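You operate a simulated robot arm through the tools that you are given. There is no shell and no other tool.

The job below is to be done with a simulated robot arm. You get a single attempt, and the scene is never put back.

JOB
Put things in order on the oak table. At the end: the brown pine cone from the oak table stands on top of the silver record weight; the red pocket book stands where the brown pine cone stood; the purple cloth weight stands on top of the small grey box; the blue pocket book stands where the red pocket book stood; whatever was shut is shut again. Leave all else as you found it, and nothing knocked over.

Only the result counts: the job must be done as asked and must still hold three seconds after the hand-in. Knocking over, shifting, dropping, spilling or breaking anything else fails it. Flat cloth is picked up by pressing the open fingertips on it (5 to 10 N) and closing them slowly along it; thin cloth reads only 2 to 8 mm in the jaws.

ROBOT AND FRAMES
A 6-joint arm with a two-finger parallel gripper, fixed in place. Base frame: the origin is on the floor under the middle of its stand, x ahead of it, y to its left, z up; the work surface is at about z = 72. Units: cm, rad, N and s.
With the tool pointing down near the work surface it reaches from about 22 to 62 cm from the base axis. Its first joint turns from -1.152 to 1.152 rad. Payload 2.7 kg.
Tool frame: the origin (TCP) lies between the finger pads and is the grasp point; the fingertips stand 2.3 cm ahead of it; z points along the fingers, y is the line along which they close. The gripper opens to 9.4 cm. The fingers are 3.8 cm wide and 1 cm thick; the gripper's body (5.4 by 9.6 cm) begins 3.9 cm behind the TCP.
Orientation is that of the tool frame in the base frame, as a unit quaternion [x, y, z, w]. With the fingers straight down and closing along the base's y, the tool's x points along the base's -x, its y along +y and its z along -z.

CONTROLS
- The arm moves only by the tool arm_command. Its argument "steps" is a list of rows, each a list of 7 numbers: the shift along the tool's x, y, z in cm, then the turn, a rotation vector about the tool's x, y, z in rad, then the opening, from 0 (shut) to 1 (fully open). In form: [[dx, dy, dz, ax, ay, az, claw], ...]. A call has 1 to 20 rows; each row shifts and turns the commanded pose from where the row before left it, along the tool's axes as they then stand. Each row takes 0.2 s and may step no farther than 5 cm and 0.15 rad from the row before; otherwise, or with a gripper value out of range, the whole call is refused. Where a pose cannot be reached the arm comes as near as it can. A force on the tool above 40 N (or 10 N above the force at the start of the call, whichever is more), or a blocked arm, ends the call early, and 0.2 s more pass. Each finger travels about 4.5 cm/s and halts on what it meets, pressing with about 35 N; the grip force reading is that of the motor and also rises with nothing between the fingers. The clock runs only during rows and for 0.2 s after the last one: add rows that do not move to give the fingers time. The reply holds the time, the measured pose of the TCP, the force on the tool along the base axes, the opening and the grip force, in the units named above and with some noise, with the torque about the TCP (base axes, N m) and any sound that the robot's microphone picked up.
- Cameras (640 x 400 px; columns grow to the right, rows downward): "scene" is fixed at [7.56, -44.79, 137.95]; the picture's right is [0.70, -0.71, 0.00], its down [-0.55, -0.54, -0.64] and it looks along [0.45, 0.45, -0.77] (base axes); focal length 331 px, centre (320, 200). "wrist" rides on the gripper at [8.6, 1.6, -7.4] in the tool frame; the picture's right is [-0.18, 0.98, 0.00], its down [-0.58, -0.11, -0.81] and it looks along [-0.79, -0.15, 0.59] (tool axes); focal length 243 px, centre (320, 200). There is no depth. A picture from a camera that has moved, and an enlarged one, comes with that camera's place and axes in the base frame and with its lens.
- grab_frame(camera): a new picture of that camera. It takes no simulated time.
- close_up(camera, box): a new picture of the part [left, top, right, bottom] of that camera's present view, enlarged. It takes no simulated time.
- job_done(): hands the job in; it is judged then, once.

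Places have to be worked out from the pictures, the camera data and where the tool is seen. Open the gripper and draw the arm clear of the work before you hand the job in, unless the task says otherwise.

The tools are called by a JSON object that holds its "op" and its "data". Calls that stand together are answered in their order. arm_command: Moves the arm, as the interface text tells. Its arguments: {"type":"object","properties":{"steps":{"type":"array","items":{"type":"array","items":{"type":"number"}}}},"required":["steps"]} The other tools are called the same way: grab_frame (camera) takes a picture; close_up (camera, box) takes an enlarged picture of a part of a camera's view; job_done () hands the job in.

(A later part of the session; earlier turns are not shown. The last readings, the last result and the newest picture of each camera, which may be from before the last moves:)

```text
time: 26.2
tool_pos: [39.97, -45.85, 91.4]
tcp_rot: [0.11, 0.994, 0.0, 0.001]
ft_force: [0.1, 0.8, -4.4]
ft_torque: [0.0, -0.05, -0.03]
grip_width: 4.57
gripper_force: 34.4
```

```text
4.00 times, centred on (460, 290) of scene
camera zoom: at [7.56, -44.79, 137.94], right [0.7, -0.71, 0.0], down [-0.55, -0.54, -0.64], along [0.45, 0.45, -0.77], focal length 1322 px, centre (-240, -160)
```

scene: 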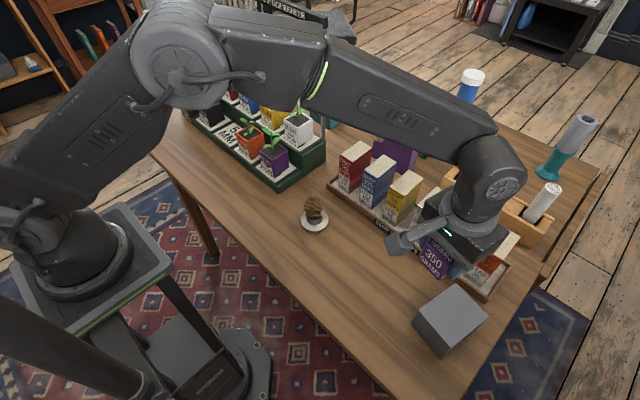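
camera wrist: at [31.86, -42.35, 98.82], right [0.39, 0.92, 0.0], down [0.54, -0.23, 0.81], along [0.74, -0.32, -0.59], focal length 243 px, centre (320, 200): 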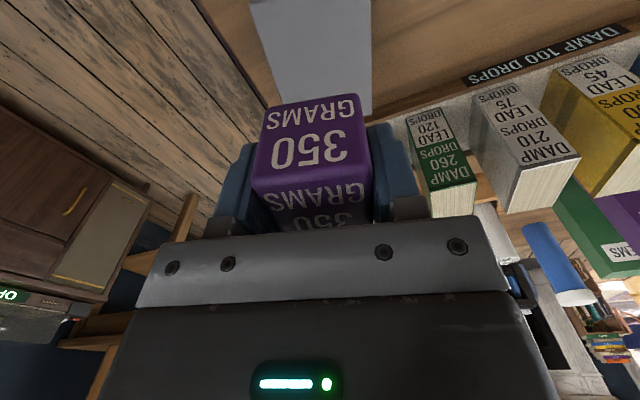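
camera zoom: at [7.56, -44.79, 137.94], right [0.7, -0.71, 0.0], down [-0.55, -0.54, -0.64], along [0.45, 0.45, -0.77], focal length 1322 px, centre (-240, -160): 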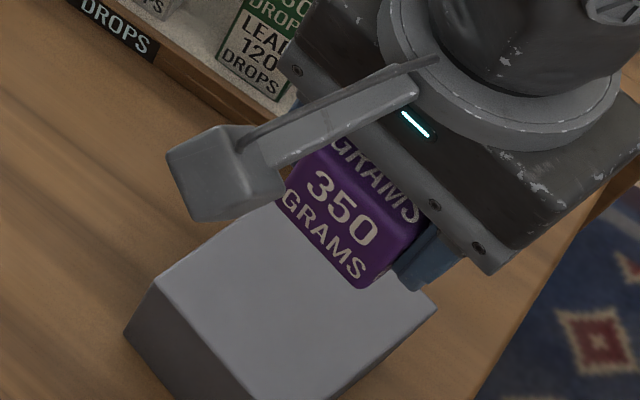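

The pose is reachable and the cube is over the box. I descend to just above the box top.

{"op": "arm_command", "data": {"steps": [[0, 0, 2, 0, 0, 0, 0.3], [0, 0, 2, 0, 0, 0, 0.3], [0, 0, 2, 0, 0, 0, 0.3], [0, 0, 1.6, 0, 0, 0, 0.3], [0, 0, 0, 0, 0, 0, 0.3]]}}

{"op": "grab_frame", "data": {"camera": "wrist"}}

{"op": "close_up", "data": {"camera": "scene", "box": [380, 260, 540, 360]}}

```text
time: 27.4
tool_pos: [39.84, -45.84, 83.55]
tcp_rot: [0.11, 0.994, 0.0, 0.0]
ft_force: [1.4, 0.4, -4.0]
ft_torque: [0.02, -0.01, -0.01]
grip_width: 4.62
gripper_force: 35.5
```

```text
taken
camera wrist: at [31.88, -42.36, 90.99], right [0.39, 0.92, 0.0], down [0.54, -0.23, 0.81], along [0.74, -0.32, -0.59], focal length 243 px, centre (320, 200)
```

wrist: 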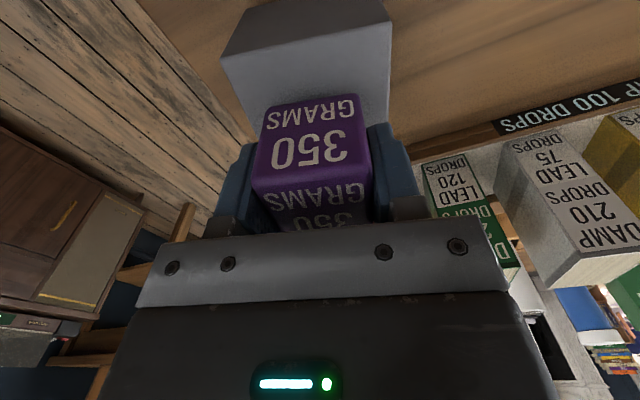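

```text
4.00 times, centred on (460, 310) of scene
camera zoom: at [7.57, -44.79, 137.94], right [0.7, -0.71, 0.0], down [-0.55, -0.54, -0.64], along [0.45, 0.45, -0.77], focal length 1322 px, centre (-240, -240)
```

zoom: 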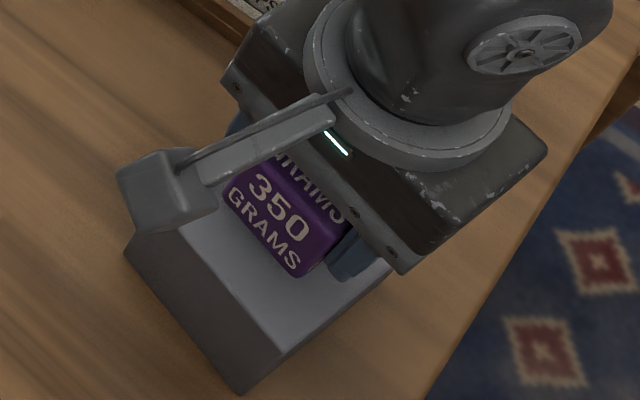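

The cube is well within the box top and parallel to its edges. I lower in small steps until contact.

{"op": "arm_command", "data": {"steps": [[0, 0, 0.5, 0, 0, 0, 0.3], [0, 0, 0.3, 0, 0, 0, 0.3], [0, 0, 0.15, 0, 0, 0, 0.3], [0, 0, 0.1, 0, 0, 0, 0.3], [0, 0, 0.1, 0, 0, 0, 0.3], [0, 0, 0, 0, 0, 0, 0.3]]}}

{"op": "close_up", "data": {"camera": "wrist", "box": [220, 20, 420, 145]}}

```text
time: 28.8
tool_pos: [39.94, -45.89, 82.42]
tcp_rot: [0.11, 0.994, -0.001, 0.0]
ft_force: [0.6, -0.3, -3.3]
ft_torque: [0.03, -0.01, -0.01]
grip_width: 4.57
gripper_force: 34.8
```

```text
3.20 times, centred on (320, 82) of wrist
camera zoom: at [31.87, -42.38, 89.92], right [0.39, 0.92, 0.0], down [0.54, -0.23, 0.81], along [0.74, -0.32, -0.59], focal length 776 px, centre (320, 576)
```

zoom: 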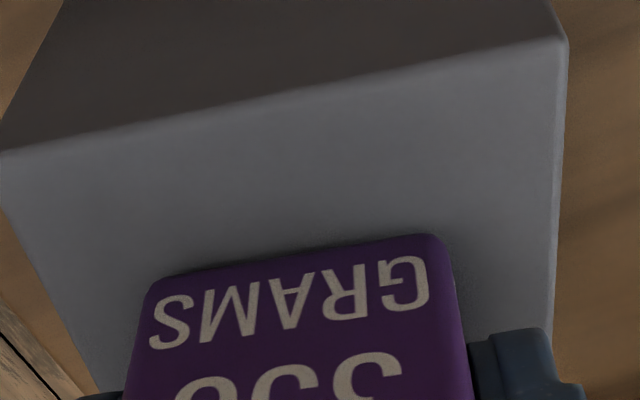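

No contact yet at z = 82.4. I continue in 0.1 cm steps.

{"op": "arm_command", "data": {"steps": [[0, 0, 0.1, 0, 0, 0, 0.3], [0, 0, 0.1, 0, 0, 0, 0.3], [0, 0, 0.1, 0, 0, 0, 0.3], [0, 0, 0, 0, 0, 0, 0.3]]}}

```text
time: 29.8
tool_pos: [39.92, -45.87, 82.26]
tcp_rot: [0.11, 0.994, 0.0, 0.0]
ft_force: [-1.6, 1.4, 2.3]
ft_torque: [0.18, 0.0, 0.05]
grip_width: 4.61
gripper_force: 34.6
```

Contact: the vertical force went from -3.3 to +2.3 N. I open slowly here.

{"op": "arm_command", "data": {"steps": [[0, 0, 0, 0, 0, 0, 0.49], [0, 0, 0, 0, 0, 0, 0.51], [0, 0, 0, 0, 0, 0, 0.54], [0, 0, 0, 0, 0, 0, 0.6], [0, 0, 0, 0, 0, 0, 0.7], [0, 0, 0, 0, 0, 0, 0.7]]}}

{"op": "grab_frame", "data": {"camera": "wrist"}}

{"op": "close_up", "data": {"camera": "scene", "box": [380, 260, 540, 360]}}

```text
time: 31.2
tool_pos: [39.88, -45.76, 82.16]
tcp_rot: [0.109, 0.994, 0.0, 0.001]
ft_force: [0.4, 0.0, 0.1]
ft_torque: [-0.01, -0.06, 0.0]
grip_width: 6.59
gripper_force: 0.0
```

```text
taken
camera wrist: at [31.86, -42.35, 89.67], right [0.39, 0.92, 0.0], down [0.54, -0.23, 0.81], along [0.74, -0.32, -0.59], focal length 243 px, centre (320, 200)
```

wrist: 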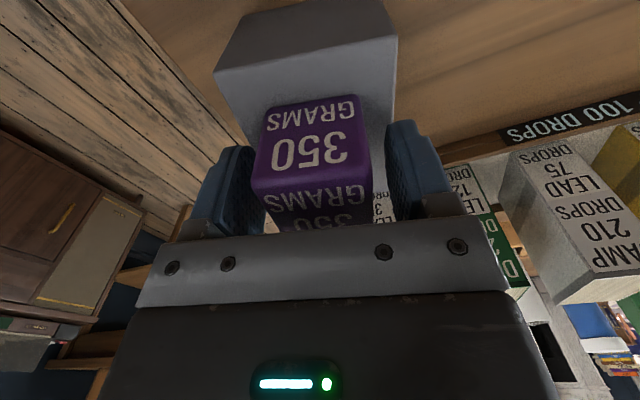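

```text
4.00 times, centred on (460, 310) of scene
camera zoom: at [7.56, -44.79, 137.95], right [0.7, -0.71, 0.0], down [-0.55, -0.54, -0.64], along [0.45, 0.45, -0.77], focal length 1322 px, centre (-240, -240)
```

zoom: 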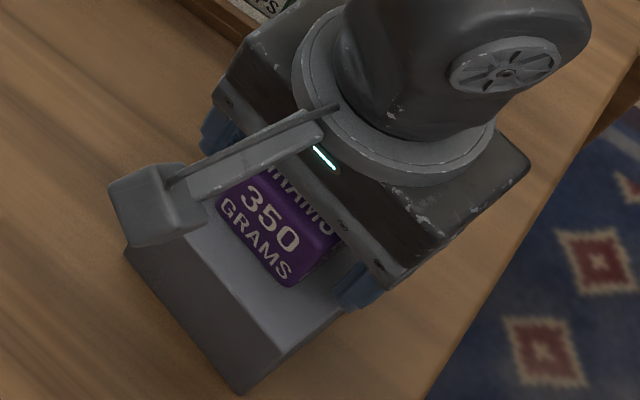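

The cube rests on the box. I lift straight up and check.

{"op": "arm_command", "data": {"steps": [[0, 0, -1, 0, 0, 0, 0.8], [0, 0, -3, 0, 0, 0, 0.9], [0, 0, -4.5, 0, 0, 0, 1], [0, 0, -4.5, 0, 0, 0, 1], [0, 0, -2, 0, 0, -0.11, 1], [0, 0, 0, 0, 0, -0.109, 1], [0, 0, 0, 0, 0, 0, 1]]}}

{"op": "close_up", "data": {"camera": "scene", "box": [380, 240, 540, 340]}}

{"op": "grab_frame", "data": {"camera": "wrist"}}

```text
time: 32.8
tool_pos: [39.98, -45.78, 97.06]
tcp_rot: [0.0, 1.0, 0.0, 0.0]
ft_force: [0.5, -0.3, -0.3]
ft_torque: [-0.04, 0.02, 0.02]
grip_width: 9.38
gripper_force: 0.1
```

```text
4.00 times, centred on (460, 290) of scene
camera zoom: at [7.56, -44.79, 137.95], right [0.7, -0.71, 0.0], down [-0.55, -0.54, -0.64], along [0.45, 0.45, -0.77], focal length 1322 px, centre (-240, -160)
```

zoom: 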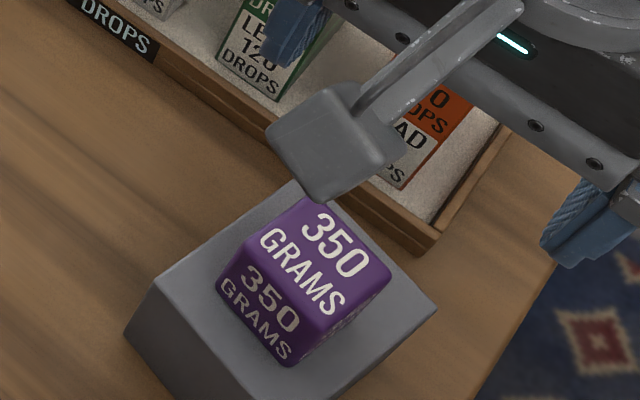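

```text
taken
camera wrist: at [31.3, -44.15, 104.67], right [0.18, 0.98, 0.0], down [0.58, -0.11, 0.81], along [0.79, -0.15, -0.59], focal length 243 px, centre (320, 200)
```

wrist: 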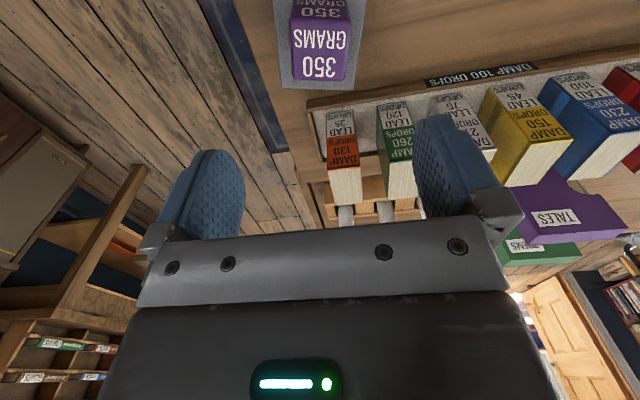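

The cube stands on the grey box. Next I move toward the red book, staying high at z ≈ 100, to look at it from the wrist camera.

{"op": "arm_command", "data": {"steps": [[-0.67, 4.04, -0.33, 0, 0, 0, 1], [-0.67, 4.04, -0.33, 0, 0, 0, 1], [-0.67, 4.04, -0.33, 0, 0, 0, 1], [-0.67, 4.04, -0.33, 0, 0, 0, 1], [-0.67, 4.04, -0.33, 0, 0, 0, 1], [-0.67, 4.04, -0.33, 0, 0, 0, 1], [-0.67, 4.04, -0.33, 0, 0, 0, 1], [-0.67, 4.04, -0.33, 0, 0, 0, 1], [-0.67, 4.04, -0.33, 0, 0, 0, 1], [0, 0, 0, 0, 0, 0, 1]]}}

{"op": "grab_frame", "data": {"camera": "wrist"}}

{"op": "close_up", "data": {"camera": "wrist", "box": [240, 60, 400, 160]}}

{"op": "grab_frame", "data": {"camera": "scene"}}

```text
time: 35.0
tool_pos: [45.87, -9.51, 99.97]
tcp_rot: [0.001, 1.0, 0.0, 0.0]
ft_force: [0.8, -0.3, -0.2]
ft_torque: [0.03, 0.01, -0.04]
grip_width: 9.4
gripper_force: 0.0
```

```text
taken
camera wrist: at [37.26, -7.7, 107.55], right [0.19, 0.98, 0.0], down [0.58, -0.11, 0.81], along [0.79, -0.15, -0.59], focal length 243 px, centre (320, 200)
```

wrist: 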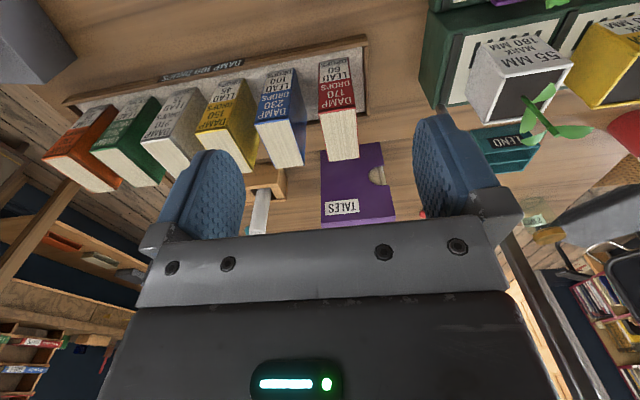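

```text
4.00 times, centred on (320, 110) of wrist
camera zoom: at [37.26, -7.7, 107.55], right [0.19, 0.98, 0.0], down [0.58, -0.11, 0.81], along [0.79, -0.15, -0.59], focal length 970 px, centre (320, 560)
```

zoom: 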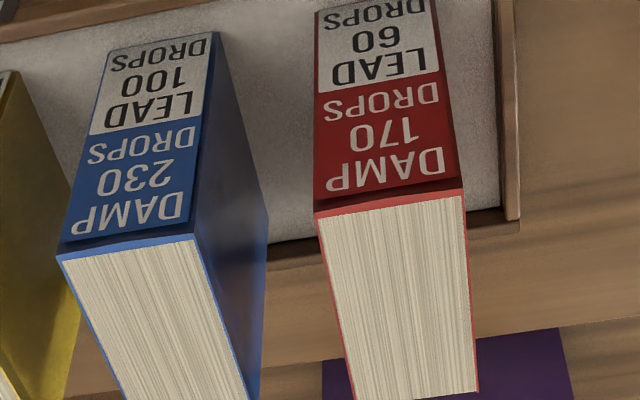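

```text
taken
```

scene: 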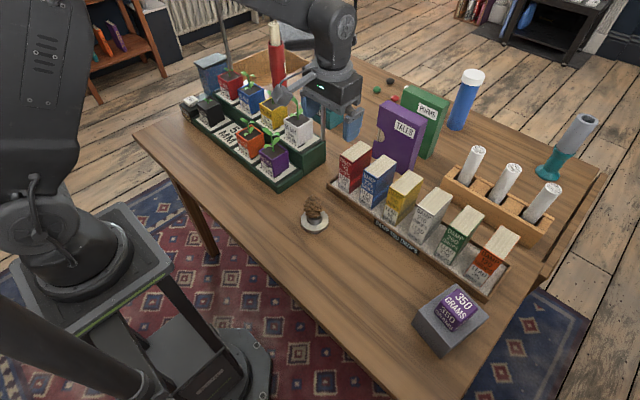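

The red book's top spans roughly x 52.4–59.4, y -10.7 to -6.8, at z ≈ 85. I move over its centre with a narrowed opening, at z ≈ 95, to refine.

{"op": "arm_command", "data": {"steps": [[-3.3, 0.27, -0.5, 0, 0, 0, 0.9], [-3.3, 0.27, 0, 0, 0, 0, 0.75], [-3.3, 0.27, 1.5, 0, 0, 0, 0.62], [0, 0, 3, 0, 0, 0, 0.62], [0, 0, 0, 0, 0, 0, 0.62]]}}

{"op": "grab_frame", "data": {"camera": "wrist"}}

{"op": "close_up", "data": {"camera": "wrist", "box": [240, 30, 400, 130]}}

{"op": "grab_frame", "data": {"camera": "scene"}}

```text
time: 36.2
tool_pos: [55.85, -8.79, 96.21]
tcp_rot: [0.0, 1.0, 0.0, 0.0]
ft_force: [0.5, -0.6, -0.2]
ft_torque: [0.0, -0.02, 0.01]
grip_width: 5.83
gripper_force: 0.1
```

```text
taken
camera wrist: at [47.14, -7.12, 103.76], right [0.18, 0.98, 0.0], down [0.58, -0.11, 0.81], along [0.79, -0.15, -0.59], focal length 243 px, centre (320, 200)
```

wrist: 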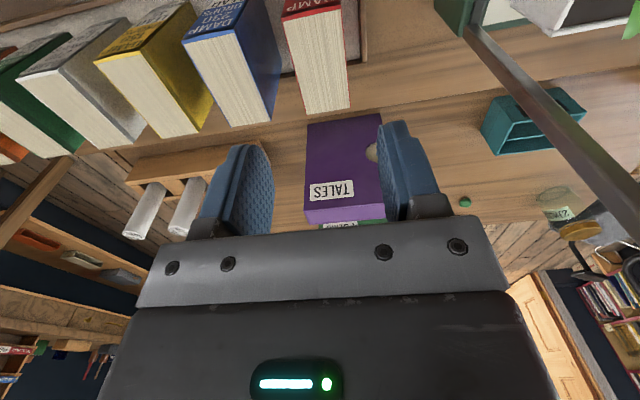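

```text
4.00 times, centred on (320, 80) of wrist
camera zoom: at [47.14, -7.12, 103.76], right [0.18, 0.98, 0.0], down [0.58, -0.11, 0.81], along [0.79, -0.15, -0.59], focal length 970 px, centre (320, 680)
```

zoom: 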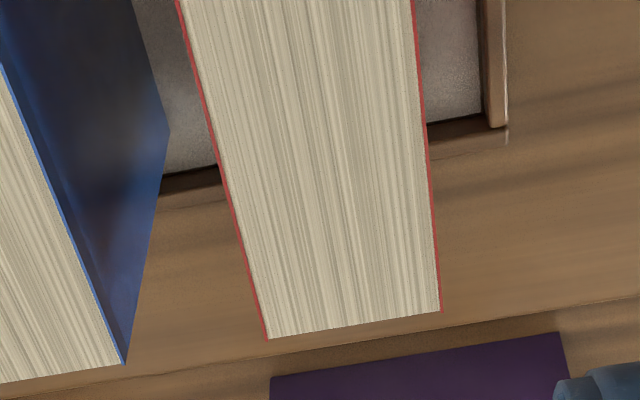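

```text
taken
```

scene: 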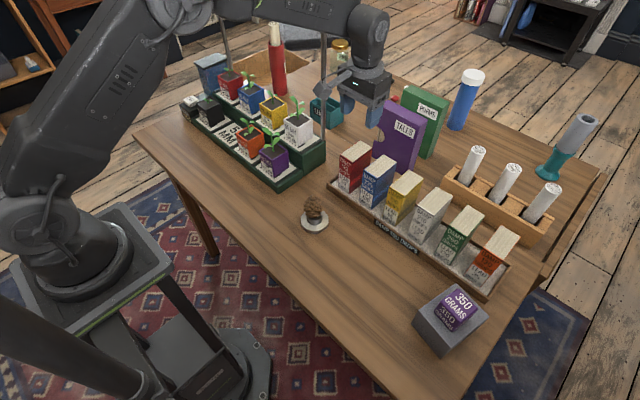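

The fingers are aligned in y with the red book (centre y ≈ -8.7), with about 1 cm clearance to it and 1.4 cm to the blue one. I descend partway and recheck.

{"op": "arm_command", "data": {"steps": [[-0.2, 0.03, 2.5, 0, 0, 0, 0.62], [0, 0, 2.5, 0, 0, 0, 0.62], [0, 0, 2.2, 0, 0, 0, 0.62], [0, 0, 0, 0, 0, 0, 0.62]]}}

{"op": "grab_frame", "data": {"camera": "wrist"}}

{"op": "close_up", "data": {"camera": "scene", "box": [300, 100, 460, 200]}}

```text
time: 37.2
tool_pos: [56.04, -8.64, 88.9]
tcp_rot: [0.0, 1.0, 0.0, 0.001]
ft_force: [-0.5, 0.4, 0.1]
ft_torque: [0.02, 0.01, 0.0]
grip_width: 5.84
gripper_force: 0.1
```

```text
taken
camera wrist: at [47.48, -6.94, 96.47], right [0.18, 0.98, 0.0], down [0.58, -0.11, 0.81], along [0.79, -0.15, -0.59], focal length 243 px, centre (320, 200)
```

wrist: 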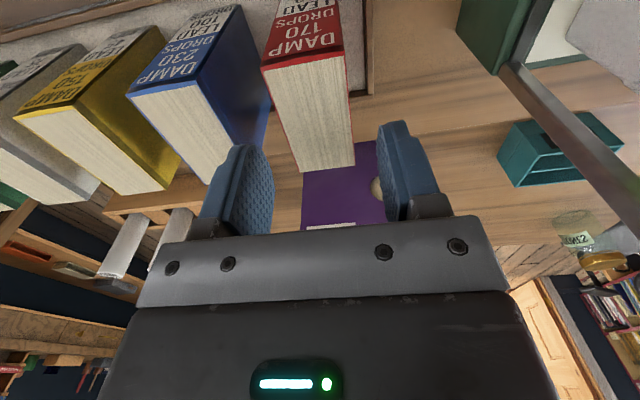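

```text
4.00 times, centred on (380, 150) of scene
camera zoom: at [7.56, -44.79, 137.95], right [0.7, -0.71, 0.0], down [-0.55, -0.54, -0.64], along [0.45, 0.45, -0.77], focal length 1322 px, centre (80, 400)
```

zoom: 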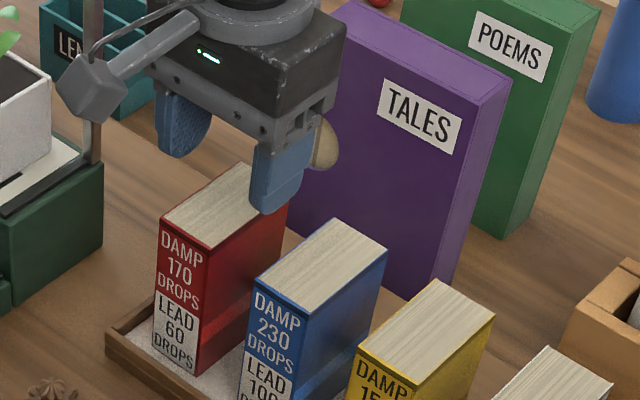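

The book is aligned, with the tool about 0.15 cm too far to +y. I correct, descend to z ≈ 82.8, and check before closing.

{"op": "arm_command", "data": {"steps": [[0, -0.15, 2, 0, 0, 0, 0.62], [0, 0, 2, 0, 0, 0, 0.62], [0, 0, 2.1, 0, 0, 0, 0.62], [0, 0, 0, 0, 0, 0, 0.62]]}}

{"op": "grab_frame", "data": {"camera": "wrist"}}

{"op": "close_up", "data": {"camera": "scene", "box": [300, 100, 460, 200]}}

```text
time: 38.2
tool_pos: [56.14, -8.75, 82.89]
tcp_rot: [0.0, 1.0, 0.0, 0.0]
ft_force: [-0.8, -0.6, -0.5]
ft_torque: [0.0, -0.03, 0.01]
grip_width: 5.83
gripper_force: 0.0
```

```text
taken
camera wrist: at [47.49, -7.13, 90.39], right [0.18, 0.98, 0.0], down [0.58, -0.11, 0.81], along [0.79, -0.15, -0.59], focal length 243 px, centre (320, 200)
```

wrist: 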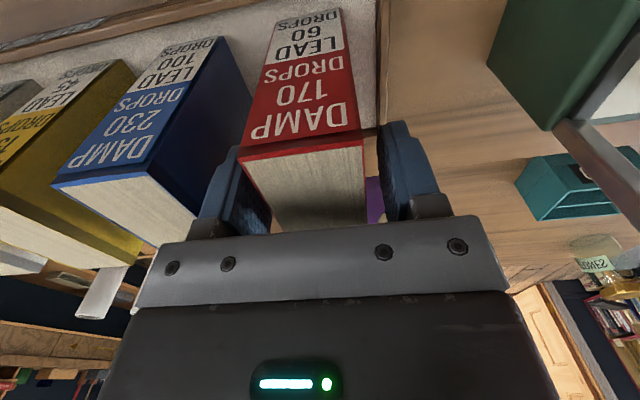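

```text
4.00 times, centred on (380, 150) of scene
camera zoom: at [7.56, -44.79, 137.95], right [0.7, -0.71, 0.0], down [-0.55, -0.54, -0.64], along [0.45, 0.45, -0.77], focal length 1322 px, centre (80, 400)
```

zoom: 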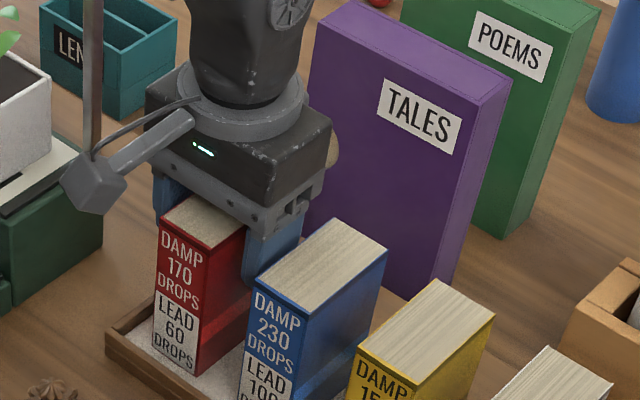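

The fingers straddle the red book cleanly. I close on it.

{"op": "arm_command", "data": {"steps": [[0, 0, 0, 0, 0, 0, 0.52], [0, 0, 0, 0, 0, 0, 0.45], [0, 0, 0, 0, 0, 0, 0.38], [0, 0, 0, 0, 0, 0, 0.3], [0, 0, 0, 0, 0, 0, 0.25], [0, 0, 0, 0, 0, 0, 0.25]]}}

{"op": "grab_frame", "data": {"camera": "wrist"}}

```text
time: 39.6
tool_pos: [56.02, -8.74, 82.92]
tcp_rot: [0.0, 1.0, 0.001, 0.0]
ft_force: [0.2, -0.3, 0.4]
ft_torque: [0.0, -0.05, 0.02]
grip_width: 3.97
gripper_force: 34.5
```

```text
taken
camera wrist: at [47.49, -7.12, 90.4], right [0.18, 0.98, 0.0], down [0.58, -0.11, 0.81], along [0.79, -0.15, -0.59], focal length 243 px, centre (320, 200)
```

wrist: 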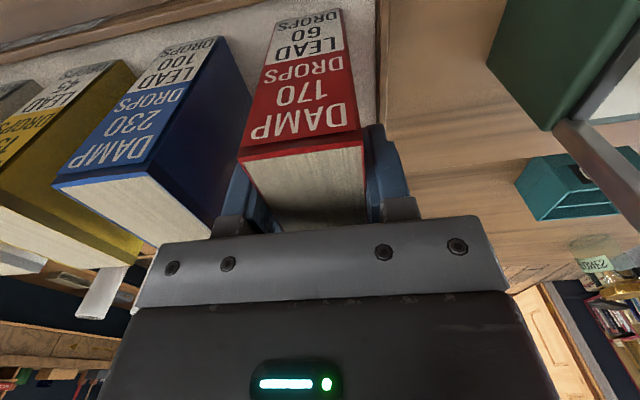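

Gripped at 3.97 cm. I lift the red book straight up out of the tray.

{"op": "arm_command", "data": {"steps": [[0, 0, -0.5, 0, 0, 0, 0.25], [0, 0, -1, 0, 0, 0, 0.25], [0, 0, -2, 0, 0, 0, 0.25], [0, 0, -3, 0, 0, 0, 0.25], [0, 0, -3.5, 0, 0, 0, 0.25], [0, 0, -3.5, 0, 0, 0, 0.25], [0, 0, -3, 0, 0, 0, 0.25], [0, 0, 0, 0, 0, 0, 0.25]]}}

{"op": "grab_frame", "data": {"camera": "scene"}}

{"op": "close_up", "data": {"camera": "scene", "box": [300, 70, 460, 170]}}

{"op": "grab_frame", "data": {"camera": "wrist"}}

```text
time: 41.4
tool_pos: [56.17, -8.73, 99.09]
tcp_rot: [0.0, 1.0, 0.0, 0.0]
ft_force: [0.0, 0.3, -2.7]
ft_torque: [-0.03, 0.05, 0.03]
grip_width: 3.98
gripper_force: 35.1
```

```text
taken
```

scene: 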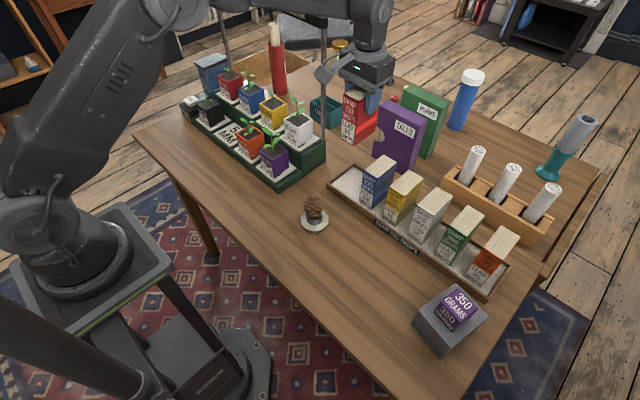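

```text
4.00 times, centred on (380, 120) of scene
camera zoom: at [7.56, -44.79, 137.95], right [0.7, -0.71, 0.0], down [-0.55, -0.54, -0.64], along [0.45, 0.45, -0.77], focal length 1322 px, centre (80, 520)
```

zoom: 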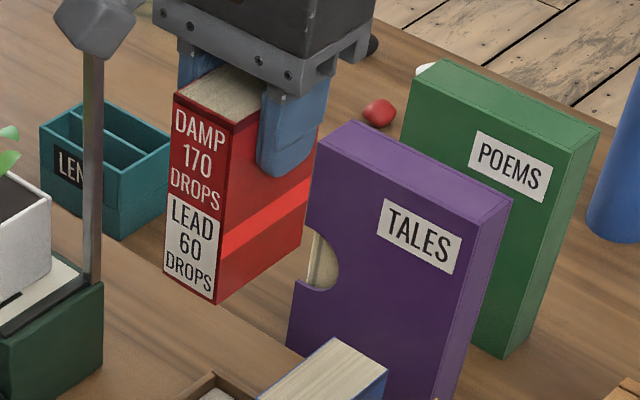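

```text
taken
camera wrist: at [47.54, -6.99, 106.7], right [0.18, 0.98, 0.0], down [0.58, -0.11, 0.81], along [0.79, -0.15, -0.59], focal length 243 px, centre (320, 200)
```

wrist: 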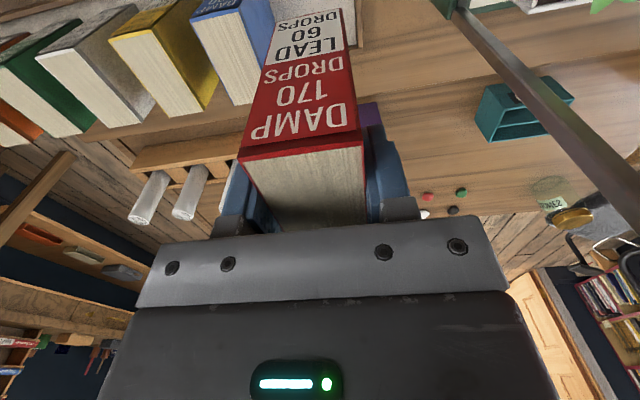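

The red book is out of the tray; its bottom hangs about 10.8 cm below the TCP. I carry it first back toward the base and then to over the cone's old place at (34.65, -32.1).

{"op": "arm_command", "data": {"steps": [[2, 0, 0, 0, 0, 0, 0.25], [4, 0, 0, 0, 0, 0, 0.25], [4, 0, 0, 0, 0, 0, 0.25], [1.907, -3.893, 0, 0, 0, 0, 0.25], [1.907, -3.893, 0, 0, 0, 0, 0.25], [1.907, -3.893, 0, 0, 0, 0, 0.25], [1.907, -3.893, 0, 0, 0, 0, 0.25], [1.907, -3.893, 0, 0, 0, 0, 0.25], [1.907, -3.893, 0, 0, 0, 0, 0.25], [0, 0, 0, 0, 0, 0, 0.25], [0, 0, 0, 0, 0, 0, 0.25]]}}

{"op": "grab_frame", "data": {"camera": "scene"}}

{"op": "grab_frame", "data": {"camera": "wrist"}}

```text
time: 43.8
tool_pos: [34.53, -32.28, 99.23]
tcp_rot: [0.001, 1.0, 0.0, 0.0]
ft_force: [0.8, -0.7, -3.1]
ft_torque: [0.01, -0.03, 0.04]
grip_width: 4.0
gripper_force: 35.1
```

```text
taken
```

scene: 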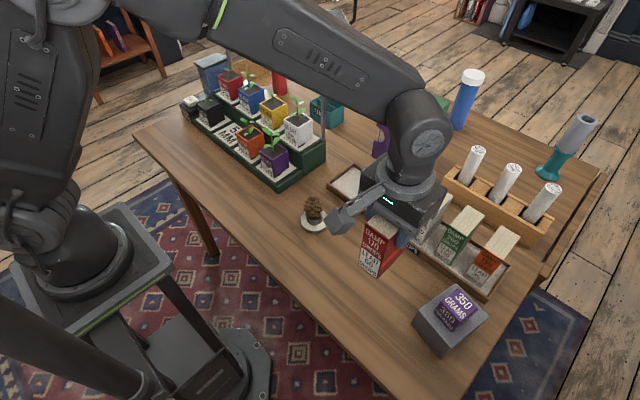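

```text
taken
camera wrist: at [25.92, -30.62, 106.74], right [0.18, 0.98, 0.0], down [0.58, -0.11, 0.81], along [0.79, -0.15, -0.59], focal length 243 px, centre (320, 200)
```

wrist: 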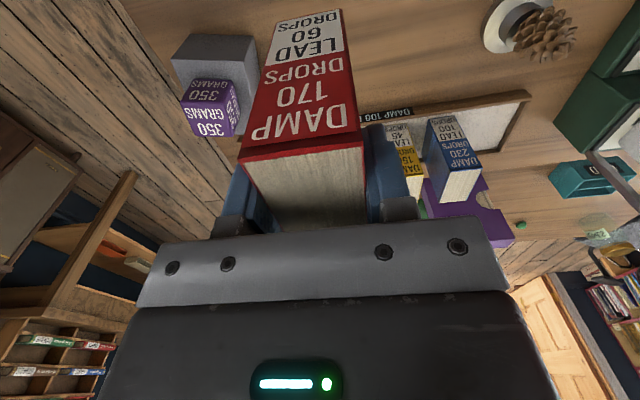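

The book is over the spot. I descend to about z ≈ 84.2, then use fine steps.

{"op": "arm_command", "data": {"steps": [[-0.05, 0.08, 3, 0, 0, 0, 0.25], [0, 0, 4, 0, 0, 0, 0.25], [0, 0, 4, 0, 0, 0, 0.25], [0, 0, 2.5, 0, 0, 0, 0.25], [0, 0, 1.3, 0, 0, 0, 0.25], [0, 0, 0, 0, 0, 0, 0.25]]}}

{"op": "close_up", "data": {"camera": "scene", "box": [300, 220, 460, 320]}}

{"op": "grab_frame", "data": {"camera": "wrist"}}

```text
time: 45.2
tool_pos: [34.58, -31.97, 84.53]
tcp_rot: [0.0, 1.0, 0.0, 0.0]
ft_force: [0.2, -0.3, -2.9]
ft_torque: [-0.02, 0.0, -0.01]
grip_width: 3.97
gripper_force: 34.9
```

```text
4.00 times, centred on (380, 270) of scene
camera zoom: at [7.56, -44.79, 137.94], right [0.7, -0.71, 0.0], down [-0.55, -0.54, -0.64], along [0.45, 0.45, -0.77], focal length 1322 px, centre (80, -80)
```

zoom: 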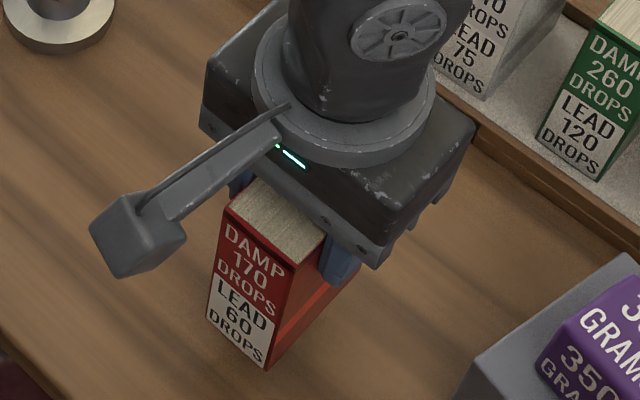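

```text
taken
camera wrist: at [26.04, -30.42, 92.02], right [0.18, 0.98, 0.0], down [0.58, -0.11, 0.81], along [0.79, -0.15, -0.59], focal length 243 px, centre (320, 200)
```

wrist: 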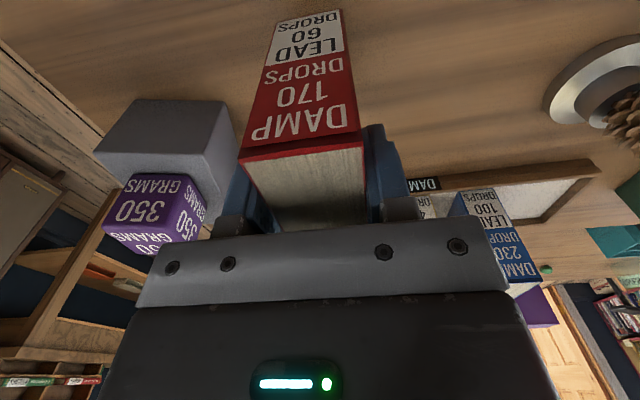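

The book bottom is still 1–2 cm above the table. I lower in small steps, watching the force.

{"op": "arm_command", "data": {"steps": [[0, 0, 0.4, 0, 0, 0, 0.25], [0, 0, 0.3, 0, 0, 0, 0.25], [0, 0, 0.2, 0, 0, 0, 0.25], [0, 0, 0.15, 0, 0, 0, 0.25], [0, 0, 0.15, 0, 0, 0, 0.25], [0, 0, 0, 0, 0, 0, 0.25]]}}

```text
time: 46.6
tool_pos: [34.59, -32.05, 83.21]
tcp_rot: [0.0, 1.0, 0.0, 0.001]
ft_force: [0.2, 0.0, -1.9]
ft_torque: [0.0, 0.0, 0.03]
grip_width: 4.01
gripper_force: 34.8
```

No contact yet at z = 83.2. I continue with 0.1 cm steps.

{"op": "arm_command", "data": {"steps": [[0, 0, 0.15, 0, 0, 0, 0.25], [0, 0, 0.15, 0, 0, 0, 0.25], [0, 0, 0.1, 0, 0, 0, 0.25], [0, 0, 0, 0, 0, 0, 0.25]]}}

{"op": "close_up", "data": {"camera": "scene", "box": [300, 240, 460, 340]}}

```text
time: 47.6
tool_pos: [34.67, -31.93, 82.91]
tcp_rot: [0.0, 1.0, 0.0, 0.0]
ft_force: [-0.3, 0.0, -2.3]
ft_torque: [0.01, 0.0, 0.0]
grip_width: 4.0
gripper_force: 34.7
```

```text
4.00 times, centred on (380, 290) of scene
camera zoom: at [7.56, -44.79, 137.94], right [0.7, -0.71, 0.0], down [-0.55, -0.54, -0.64], along [0.45, 0.45, -0.77], focal length 1322 px, centre (80, -160)
```

zoom: 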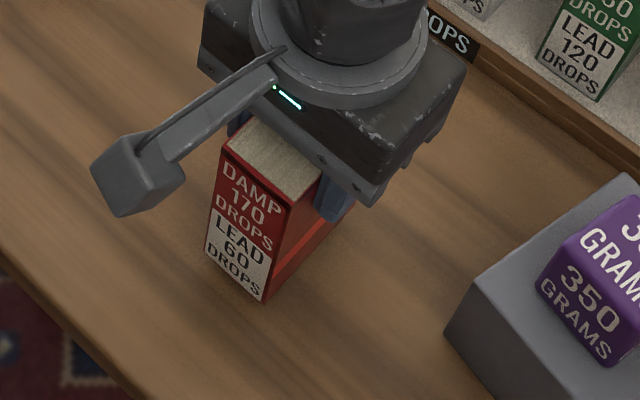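

Still free. The tray floor was raised above the table, so contact should come lower; I continue with 0.1 cm steps.

{"op": "arm_command", "data": {"steps": [[0, 0, 0.1, 0, 0, 0, 0.25], [0, 0, 0.1, 0, 0, 0, 0.25], [0, 0, 0.1, 0, 0, 0, 0.25], [0, 0, 0.1, 0, 0, 0, 0.25], [0, 0, 0, 0, 0, 0, 0.25]]}}

```text
time: 48.8
tool_pos: [34.72, -32.01, 82.55]
tcp_rot: [0.0, 1.0, 0.0, 0.0]
ft_force: [-1.0, 0.5, -2.4]
ft_torque: [0.0, 0.02, 0.0]
grip_width: 3.96
gripper_force: 34.9
```

No contact at 82.5; I continue.

{"op": "arm_command", "data": {"steps": [[0, 0, 0.1, 0, 0, 0, 0.25], [0, 0, 0.1, 0, 0, 0, 0.25], [0, 0, 0.1, 0, 0, 0, 0.25], [0, 0, 0, 0, 0, 0, 0.25]]}}

{"op": "close_up", "data": {"camera": "scene", "box": [330, 270, 410, 320]}}

```text
time: 49.8
tool_pos: [34.74, -32.02, 82.09]
tcp_rot: [0.001, 1.0, 0.0, 0.001]
ft_force: [-1.7, 0.0, -3.3]
ft_torque: [-0.01, -0.01, -0.03]
grip_width: 3.99
gripper_force: 35.1
```

```text
8.00 times, centred on (370, 295) of scene
camera zoom: at [7.56, -44.79, 137.94], right [0.7, -0.71, 0.0], down [-0.55, -0.54, -0.64], along [0.45, 0.45, -0.77], focal length 2645 px, centre (-80, -560)
```

zoom: 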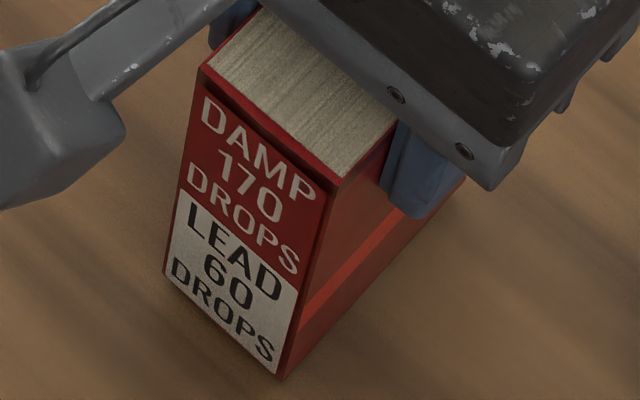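

Very near the table now. I continue in 0.07 cm steps.

{"op": "arm_command", "data": {"steps": [[0, 0, 0.08, 0, 0, 0, 0.25], [0, 0, 0.08, 0, 0, 0, 0.25], [0, 0, 0.08, 0, 0, 0, 0.25], [0, 0, 0, 0, 0, 0, 0.25]]}}

```text
time: 50.8
tool_pos: [34.69, -31.99, 81.92]
tcp_rot: [0.0, 1.0, 0.0, -0.001]
ft_force: [0.3, 0.2, -3.0]
ft_torque: [0.02, 0.02, -0.05]
grip_width: 3.98
gripper_force: 35.0
```

No contact yet; I keep lowering gently.

{"op": "arm_command", "data": {"steps": [[0, 0, 0.08, 0, 0, 0, 0.25], [0, 0, 0.08, 0, 0, 0, 0.25], [0, 0, 0.08, 0, 0, 0, 0.25], [0, 0, 0, 0, 0, 0, 0.25]]}}

```text
time: 51.8
tool_pos: [34.65, -32.07, 81.84]
tcp_rot: [0.0, 1.0, 0.0, -0.001]
ft_force: [-0.7, 1.5, 1.1]
ft_torque: [0.1, -0.06, 0.05]
grip_width: 3.99
gripper_force: 35.1
```

Contact has started (force rose by about 4 N). I press a touch more to seat it, then open slowly.

{"op": "arm_command", "data": {"steps": [[0, 0, 0.05, 0, 0, 0, 0.25], [0, 0, 0, 0, 0, 0, 0.25]]}}

```text
time: 52.4
tool_pos: [34.73, -32.08, 81.72]
tcp_rot: [0.0, 1.0, 0.001, -0.001]
ft_force: [-1.7, 0.9, 5.3]
ft_torque: [0.13, 0.11, 0.03]
grip_width: 3.99
gripper_force: 34.7
```

{"op": "arm_command", "data": {"steps": [[0, 0, 0, 0, 0, 0, 0.42], [0, 0, 0, 0, 0, 0, 0.44], [0, 0, 0, 0, 0, 0, 0.47], [0, 0, 0, 0, 0, 0, 0.52], [0, 0, 0, 0, 0, 0, 0.6], [0, 0, 0, 0, 0, 0, 0.65], [0, 0, 0, 0, 0, 0, 0.65]]}}

{"op": "close_up", "data": {"camera": "scene", "box": [300, 240, 460, 340]}}

{"op": "grab_frame", "data": {"camera": "wrist"}}

```text
time: 54.0
tool_pos: [34.66, -32.15, 81.65]
tcp_rot: [0.001, 1.0, 0.001, -0.001]
ft_force: [0.3, 0.2, 0.3]
ft_torque: [0.0, -0.01, 0.0]
grip_width: 6.1
gripper_force: 0.0
```

```text
4.00 times, centred on (380, 290) of scene
camera zoom: at [7.56, -44.79, 137.95], right [0.7, -0.71, 0.0], down [-0.55, -0.54, -0.64], along [0.45, 0.45, -0.77], focal length 1322 px, centre (80, -160)
```

zoom: 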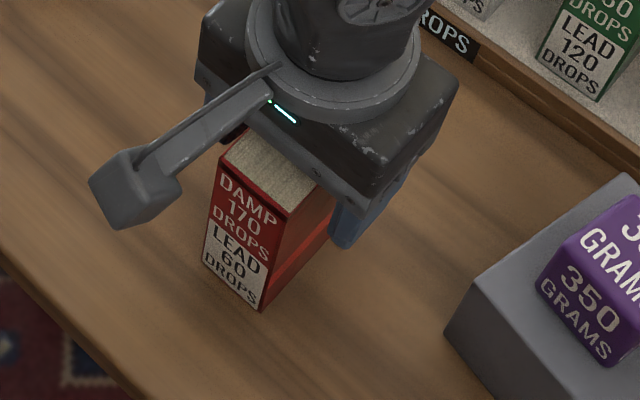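

```text
taken
camera wrist: at [26.04, -30.42, 89.17], right [0.18, 0.98, 0.0], down [0.58, -0.11, 0.81], along [0.79, -0.15, -0.59], focal length 243 px, centre (320, 200)
```

wrist: 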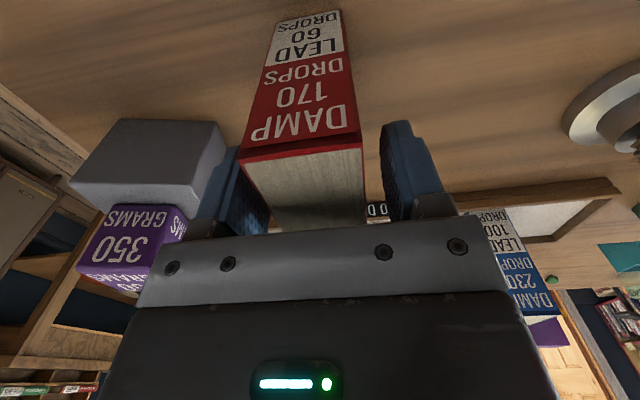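

The red book stands at the cone's old place. I lift straight up and check it.

{"op": "arm_command", "data": {"steps": [[0, 0, -1.5, 0, 0, 0, 0.7], [0, 0, -3, 0, 0, 0, 0.75], [0, 0, -4, 0, 0, 0, 0.8], [0, 0, -4, 0, 0, 0, 0.8], [0, 0, -4, 0, 0, 0, 0.8], [0, 0, 0, 0, 0, 0, 0.8]]}}

{"op": "grab_frame", "data": {"camera": "scene"}}

{"op": "grab_frame", "data": {"camera": "wrist"}}

```text
time: 55.4
tool_pos: [34.66, -31.91, 98.28]
tcp_rot: [0.0, 1.0, 0.0, 0.0]
ft_force: [-0.6, -0.7, -0.1]
ft_torque: [0.03, 0.0, -0.01]
grip_width: 7.54
gripper_force: 0.1
```

```text
taken
```

scene: 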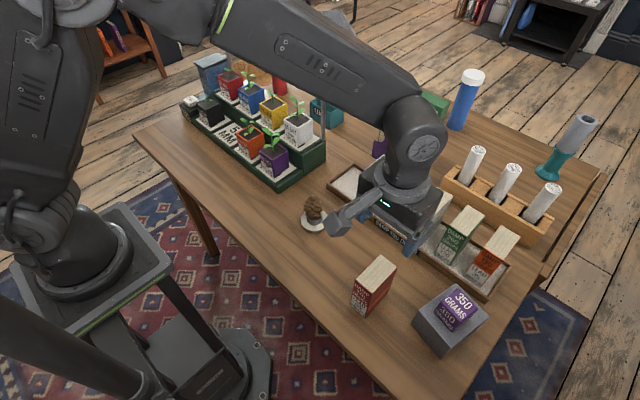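

```text
taken
camera wrist: at [26.05, -30.27, 105.8], right [0.18, 0.98, 0.0], down [0.58, -0.11, 0.81], along [0.79, -0.15, -0.59], focal length 243 px, centre (320, 200)
```

wrist: 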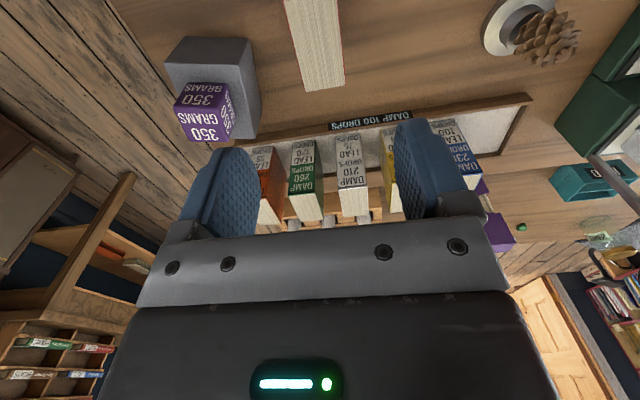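

The red book stands upright. I move over the blue book, estimated at (56, -16), at z ≈ 97 with the opening narrowed.

{"op": "arm_command", "data": {"steps": [[-3.57, 2.67, 0.2, 0, 0, 0, 0.8], [-3.57, 2.67, 0.2, 0, 0, 0, 0.75], [-3.57, 2.67, 0.2, 0, 0, 0, 0.7], [-3.57, 2.67, 0.2, 0, 0, 0, 0.62], [-3.57, 2.67, 0.2, 0, 0, 0, 0.62], [-3.57, 2.67, 0.2, 0, 0, 0, 0.62], [0, 0, 0, 0, 0, 0, 0.62], [0, 0, 0, 0, 0, 0, 0.62]]}}

{"op": "grab_frame", "data": {"camera": "wrist"}}

{"op": "close_up", "data": {"camera": "wrist", "box": [220, 0, 420, 125]}}

{"op": "grab_frame", "data": {"camera": "scene"}}

```text
time: 57.2
tool_pos: [56.22, -15.97, 97.1]
tcp_rot: [0.0, 1.0, 0.0, 0.0]
ft_force: [-0.1, 0.2, -0.5]
ft_torque: [-0.02, -0.02, -0.02]
grip_width: 5.85
gripper_force: 0.0
```

```text
taken
camera wrist: at [47.57, -14.39, 104.59], right [0.18, 0.98, 0.0], down [0.58, -0.11, 0.81], along [0.79, -0.15, -0.59], focal length 243 px, centre (320, 200)
```

wrist: 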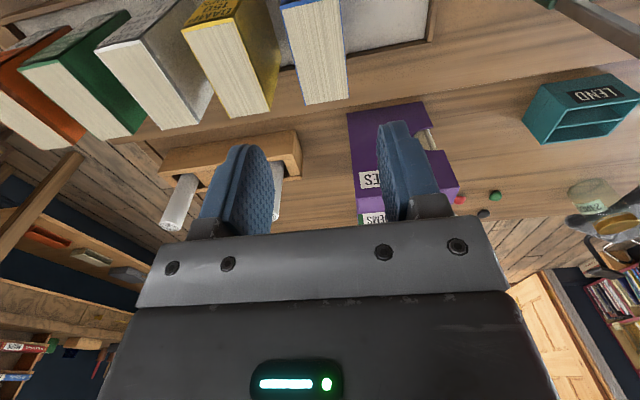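

```text
3.20 times, centred on (320, 62) of wrist
camera zoom: at [47.57, -14.39, 104.59], right [0.18, 0.98, 0.0], down [0.58, -0.11, 0.81], along [0.79, -0.15, -0.59], focal length 776 px, centre (320, 640)
```

zoom: 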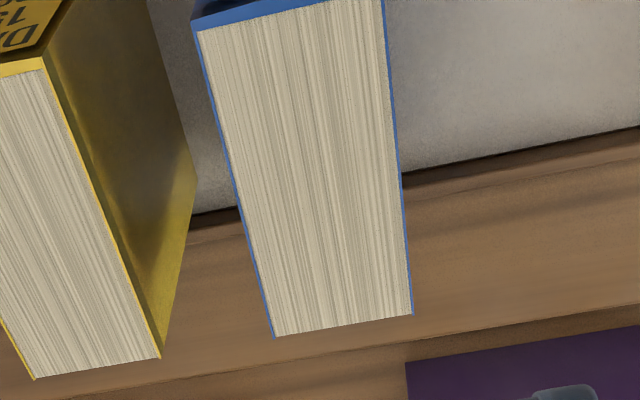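

```text
taken
```

scene: 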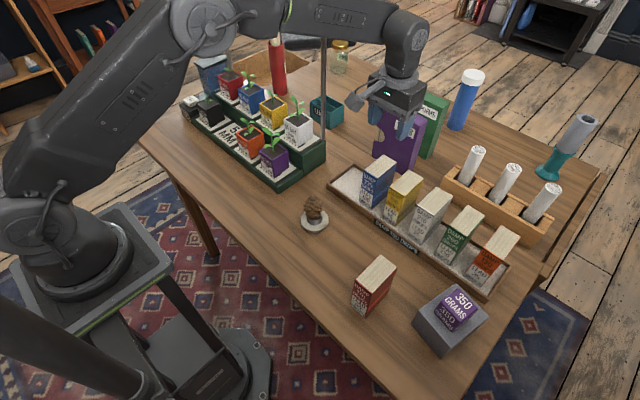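

The blue book is centred under the tool in y, with 3.4 cm to the yellow one. I descend to z ≈ 88.9 to compare against the view I had for the red book.

{"op": "arm_command", "data": {"steps": [[0, 0, 3, 0, 0, 0, 0.62], [0, 0, 3, 0, 0, 0, 0.62], [0, 0, 2.2, 0, 0, 0, 0.62], [0, 0, 0, 0, 0, 0, 0.62]]}}

{"op": "grab_frame", "data": {"camera": "wrist"}}

```text
time: 58.2
tool_pos: [56.17, -16.18, 88.68]
tcp_rot: [0.0, 1.0, 0.0, 0.0]
ft_force: [-0.2, 0.4, 0.0]
ft_torque: [-0.04, 0.02, 0.03]
grip_width: 5.83
gripper_force: 0.1
```

```text
taken
camera wrist: at [47.43, -14.39, 96.18], right [0.18, 0.98, 0.0], down [0.58, -0.11, 0.81], along [0.79, -0.15, -0.59], focal length 243 px, centre (320, 200)
```

wrist: 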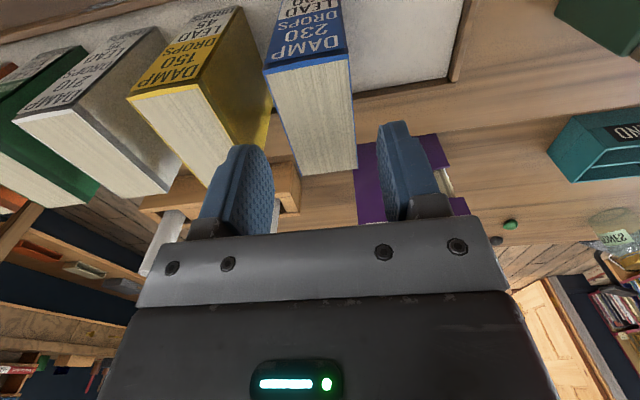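

The view matches that of the red book, so blue has the same height and alignment. I descend to the same grasp height (z ≈ 82.87).

{"op": "arm_command", "data": {"steps": [[0, 0, 2, 0, 0, 0, 0.62], [0, 0, 2, 0, 0, 0, 0.62], [0, 0, 1.83, 0, 0, 0, 0.62], [0, 0, 0, 0, 0, 0, 0.62]]}}

{"op": "grab_frame", "data": {"camera": "wrist"}}

```text
time: 59.2
tool_pos: [56.11, -16.15, 83.04]
tcp_rot: [0.001, 1.0, 0.0, 0.0]
ft_force: [-0.3, 0.5, -0.5]
ft_torque: [0.02, -0.04, 0.01]
grip_width: 5.81
gripper_force: 0.0
```

```text
taken
camera wrist: at [47.56, -14.48, 90.48], right [0.18, 0.98, 0.0], down [0.58, -0.11, 0.81], along [0.79, -0.15, -0.59], focal length 243 px, centre (320, 200)
```

wrist: 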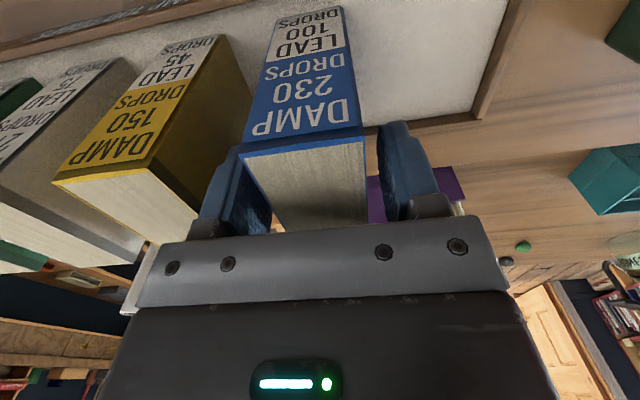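

The view is nearly identical to the red book's. I close on the blue book.

{"op": "arm_command", "data": {"steps": [[0, 0, 0, 0, 0, 0, 0.52], [0, 0, 0, 0, 0, 0, 0.45], [0, 0, 0, 0, 0, 0, 0.38], [0, 0, 0, 0, 0, 0, 0.3], [0, 0, 0, 0, 0, 0, 0.25], [0, 0, 0, 0, 0, 0, 0.25]]}}

{"op": "grab_frame", "data": {"camera": "wrist"}}

```text
time: 60.6
tool_pos: [56.12, -16.09, 82.94]
tcp_rot: [0.0, 1.0, 0.0, 0.0]
ft_force: [0.0, 1.5, 1.1]
ft_torque: [0.1, 0.05, 0.01]
grip_width: 3.99
gripper_force: 35.2
```

```text
taken
camera wrist: at [47.56, -14.46, 90.52], right [0.18, 0.98, 0.0], down [0.58, -0.11, 0.81], along [0.79, -0.15, -0.59], focal length 243 px, centre (320, 200)
```

wrist: 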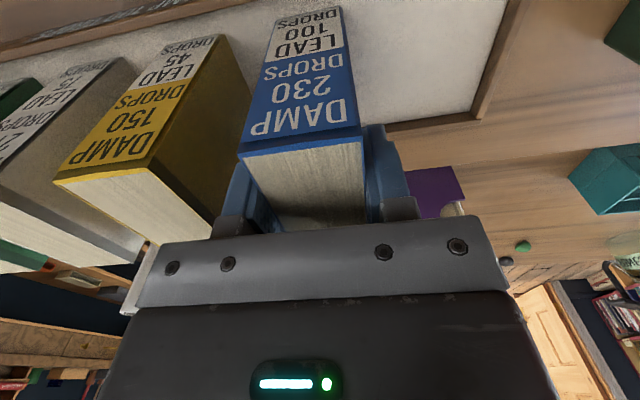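

Gripped at 3.99 cm. I lift blue 4 cm, shift +7.26 cm in y (the commanded offset between the two grasps), and pause above red's old place.

{"op": "arm_command", "data": {"steps": [[0, 0, -0.5, 0, 0, 0, 0.25], [0, 0, -1.5, 0, 0, 0, 0.25], [0, 0, -2.5, 0, 0, 0, 0.25], [0, 0, -1, 0, 0, 0, 0.25], [0, 0, 0, 0, 0, 0, 0.25], [0.028, 2.5, 0, 0, 0, 0, 0.25], [0, 2.5, 0, 0, 0, 0, 0.25], [0, 2.258, 0, 0, 0, 0, 0.25], [0, 0, 0, 0, 0, 0, 0.25], [0, 0, 0, 0, 0, 0, 0.25]]}}

{"op": "grab_frame", "data": {"camera": "wrist"}}

{"op": "close_up", "data": {"camera": "scene", "box": [300, 110, 460, 210]}}

```text
time: 62.8
tool_pos: [56.14, -8.78, 88.46]
tcp_rot: [0.0, 1.0, -0.001, -0.001]
ft_force: [-0.2, -0.3, -2.6]
ft_torque: [0.04, 0.0, 0.0]
grip_width: 4.0
gripper_force: 35.4
```

```text
taken
camera wrist: at [47.51, -7.15, 95.93], right [0.18, 0.98, 0.0], down [0.58, -0.11, 0.81], along [0.79, -0.15, -0.59], focal length 243 px, centre (320, 200)
```

wrist: 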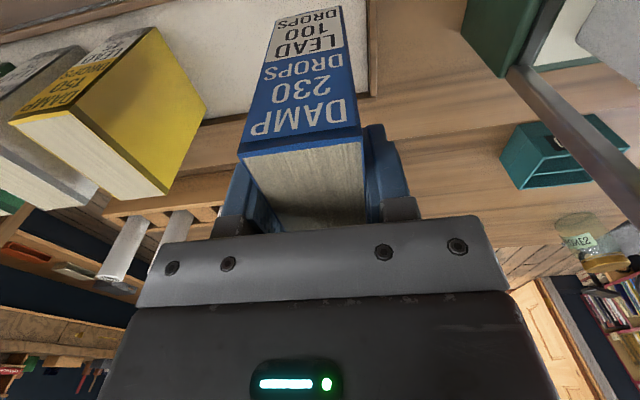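

```text
4.00 times, centred on (380, 160) of scene
camera zoom: at [7.56, -44.79, 137.95], right [0.7, -0.71, 0.0], down [-0.55, -0.54, -0.64], along [0.45, 0.45, -0.77], focal length 1322 px, centre (80, 360)
```

zoom: 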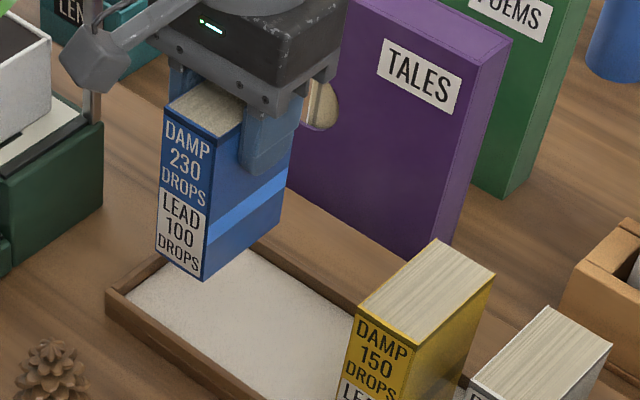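

Position matches red's old grasp pose within a few hundredths of a cm. I descend 4.8 cm, then use fine steps until contact.

{"op": "arm_command", "data": {"steps": [[0, 0, 2, 0, 0, 0, 0.25], [0, 0, 1.8, 0, 0, 0, 0.25], [0, 0, 1, 0, 0, 0, 0.25], [0, 0, 0.2, 0, 0, 0, 0.25], [0, 0, 0.1, 0, 0, 0, 0.25], [0, 0, 0, 0, 0, 0, 0.25]]}}

{"op": "close_up", "data": {"camera": "scene", "box": [300, 110, 460, 210]}}

```text
time: 64.2
tool_pos: [56.04, -8.73, 83.36]
tcp_rot: [0.0, 1.0, -0.001, 0.0]
ft_force: [0.0, -0.1, -1.8]
ft_torque: [-0.01, 0.0, 0.06]
grip_width: 3.93
gripper_force: 34.4
```

```text
4.00 times, centred on (380, 160) of scene
camera zoom: at [7.56, -44.79, 137.95], right [0.7, -0.71, 0.0], down [-0.55, -0.54, -0.64], along [0.45, 0.45, -0.77], focal length 1322 px, centre (80, 360)
```

zoom: 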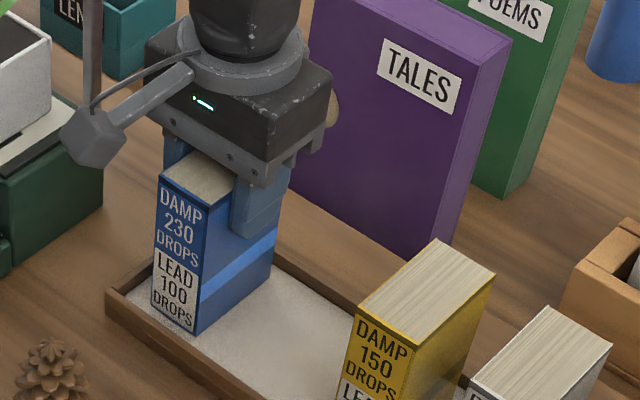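

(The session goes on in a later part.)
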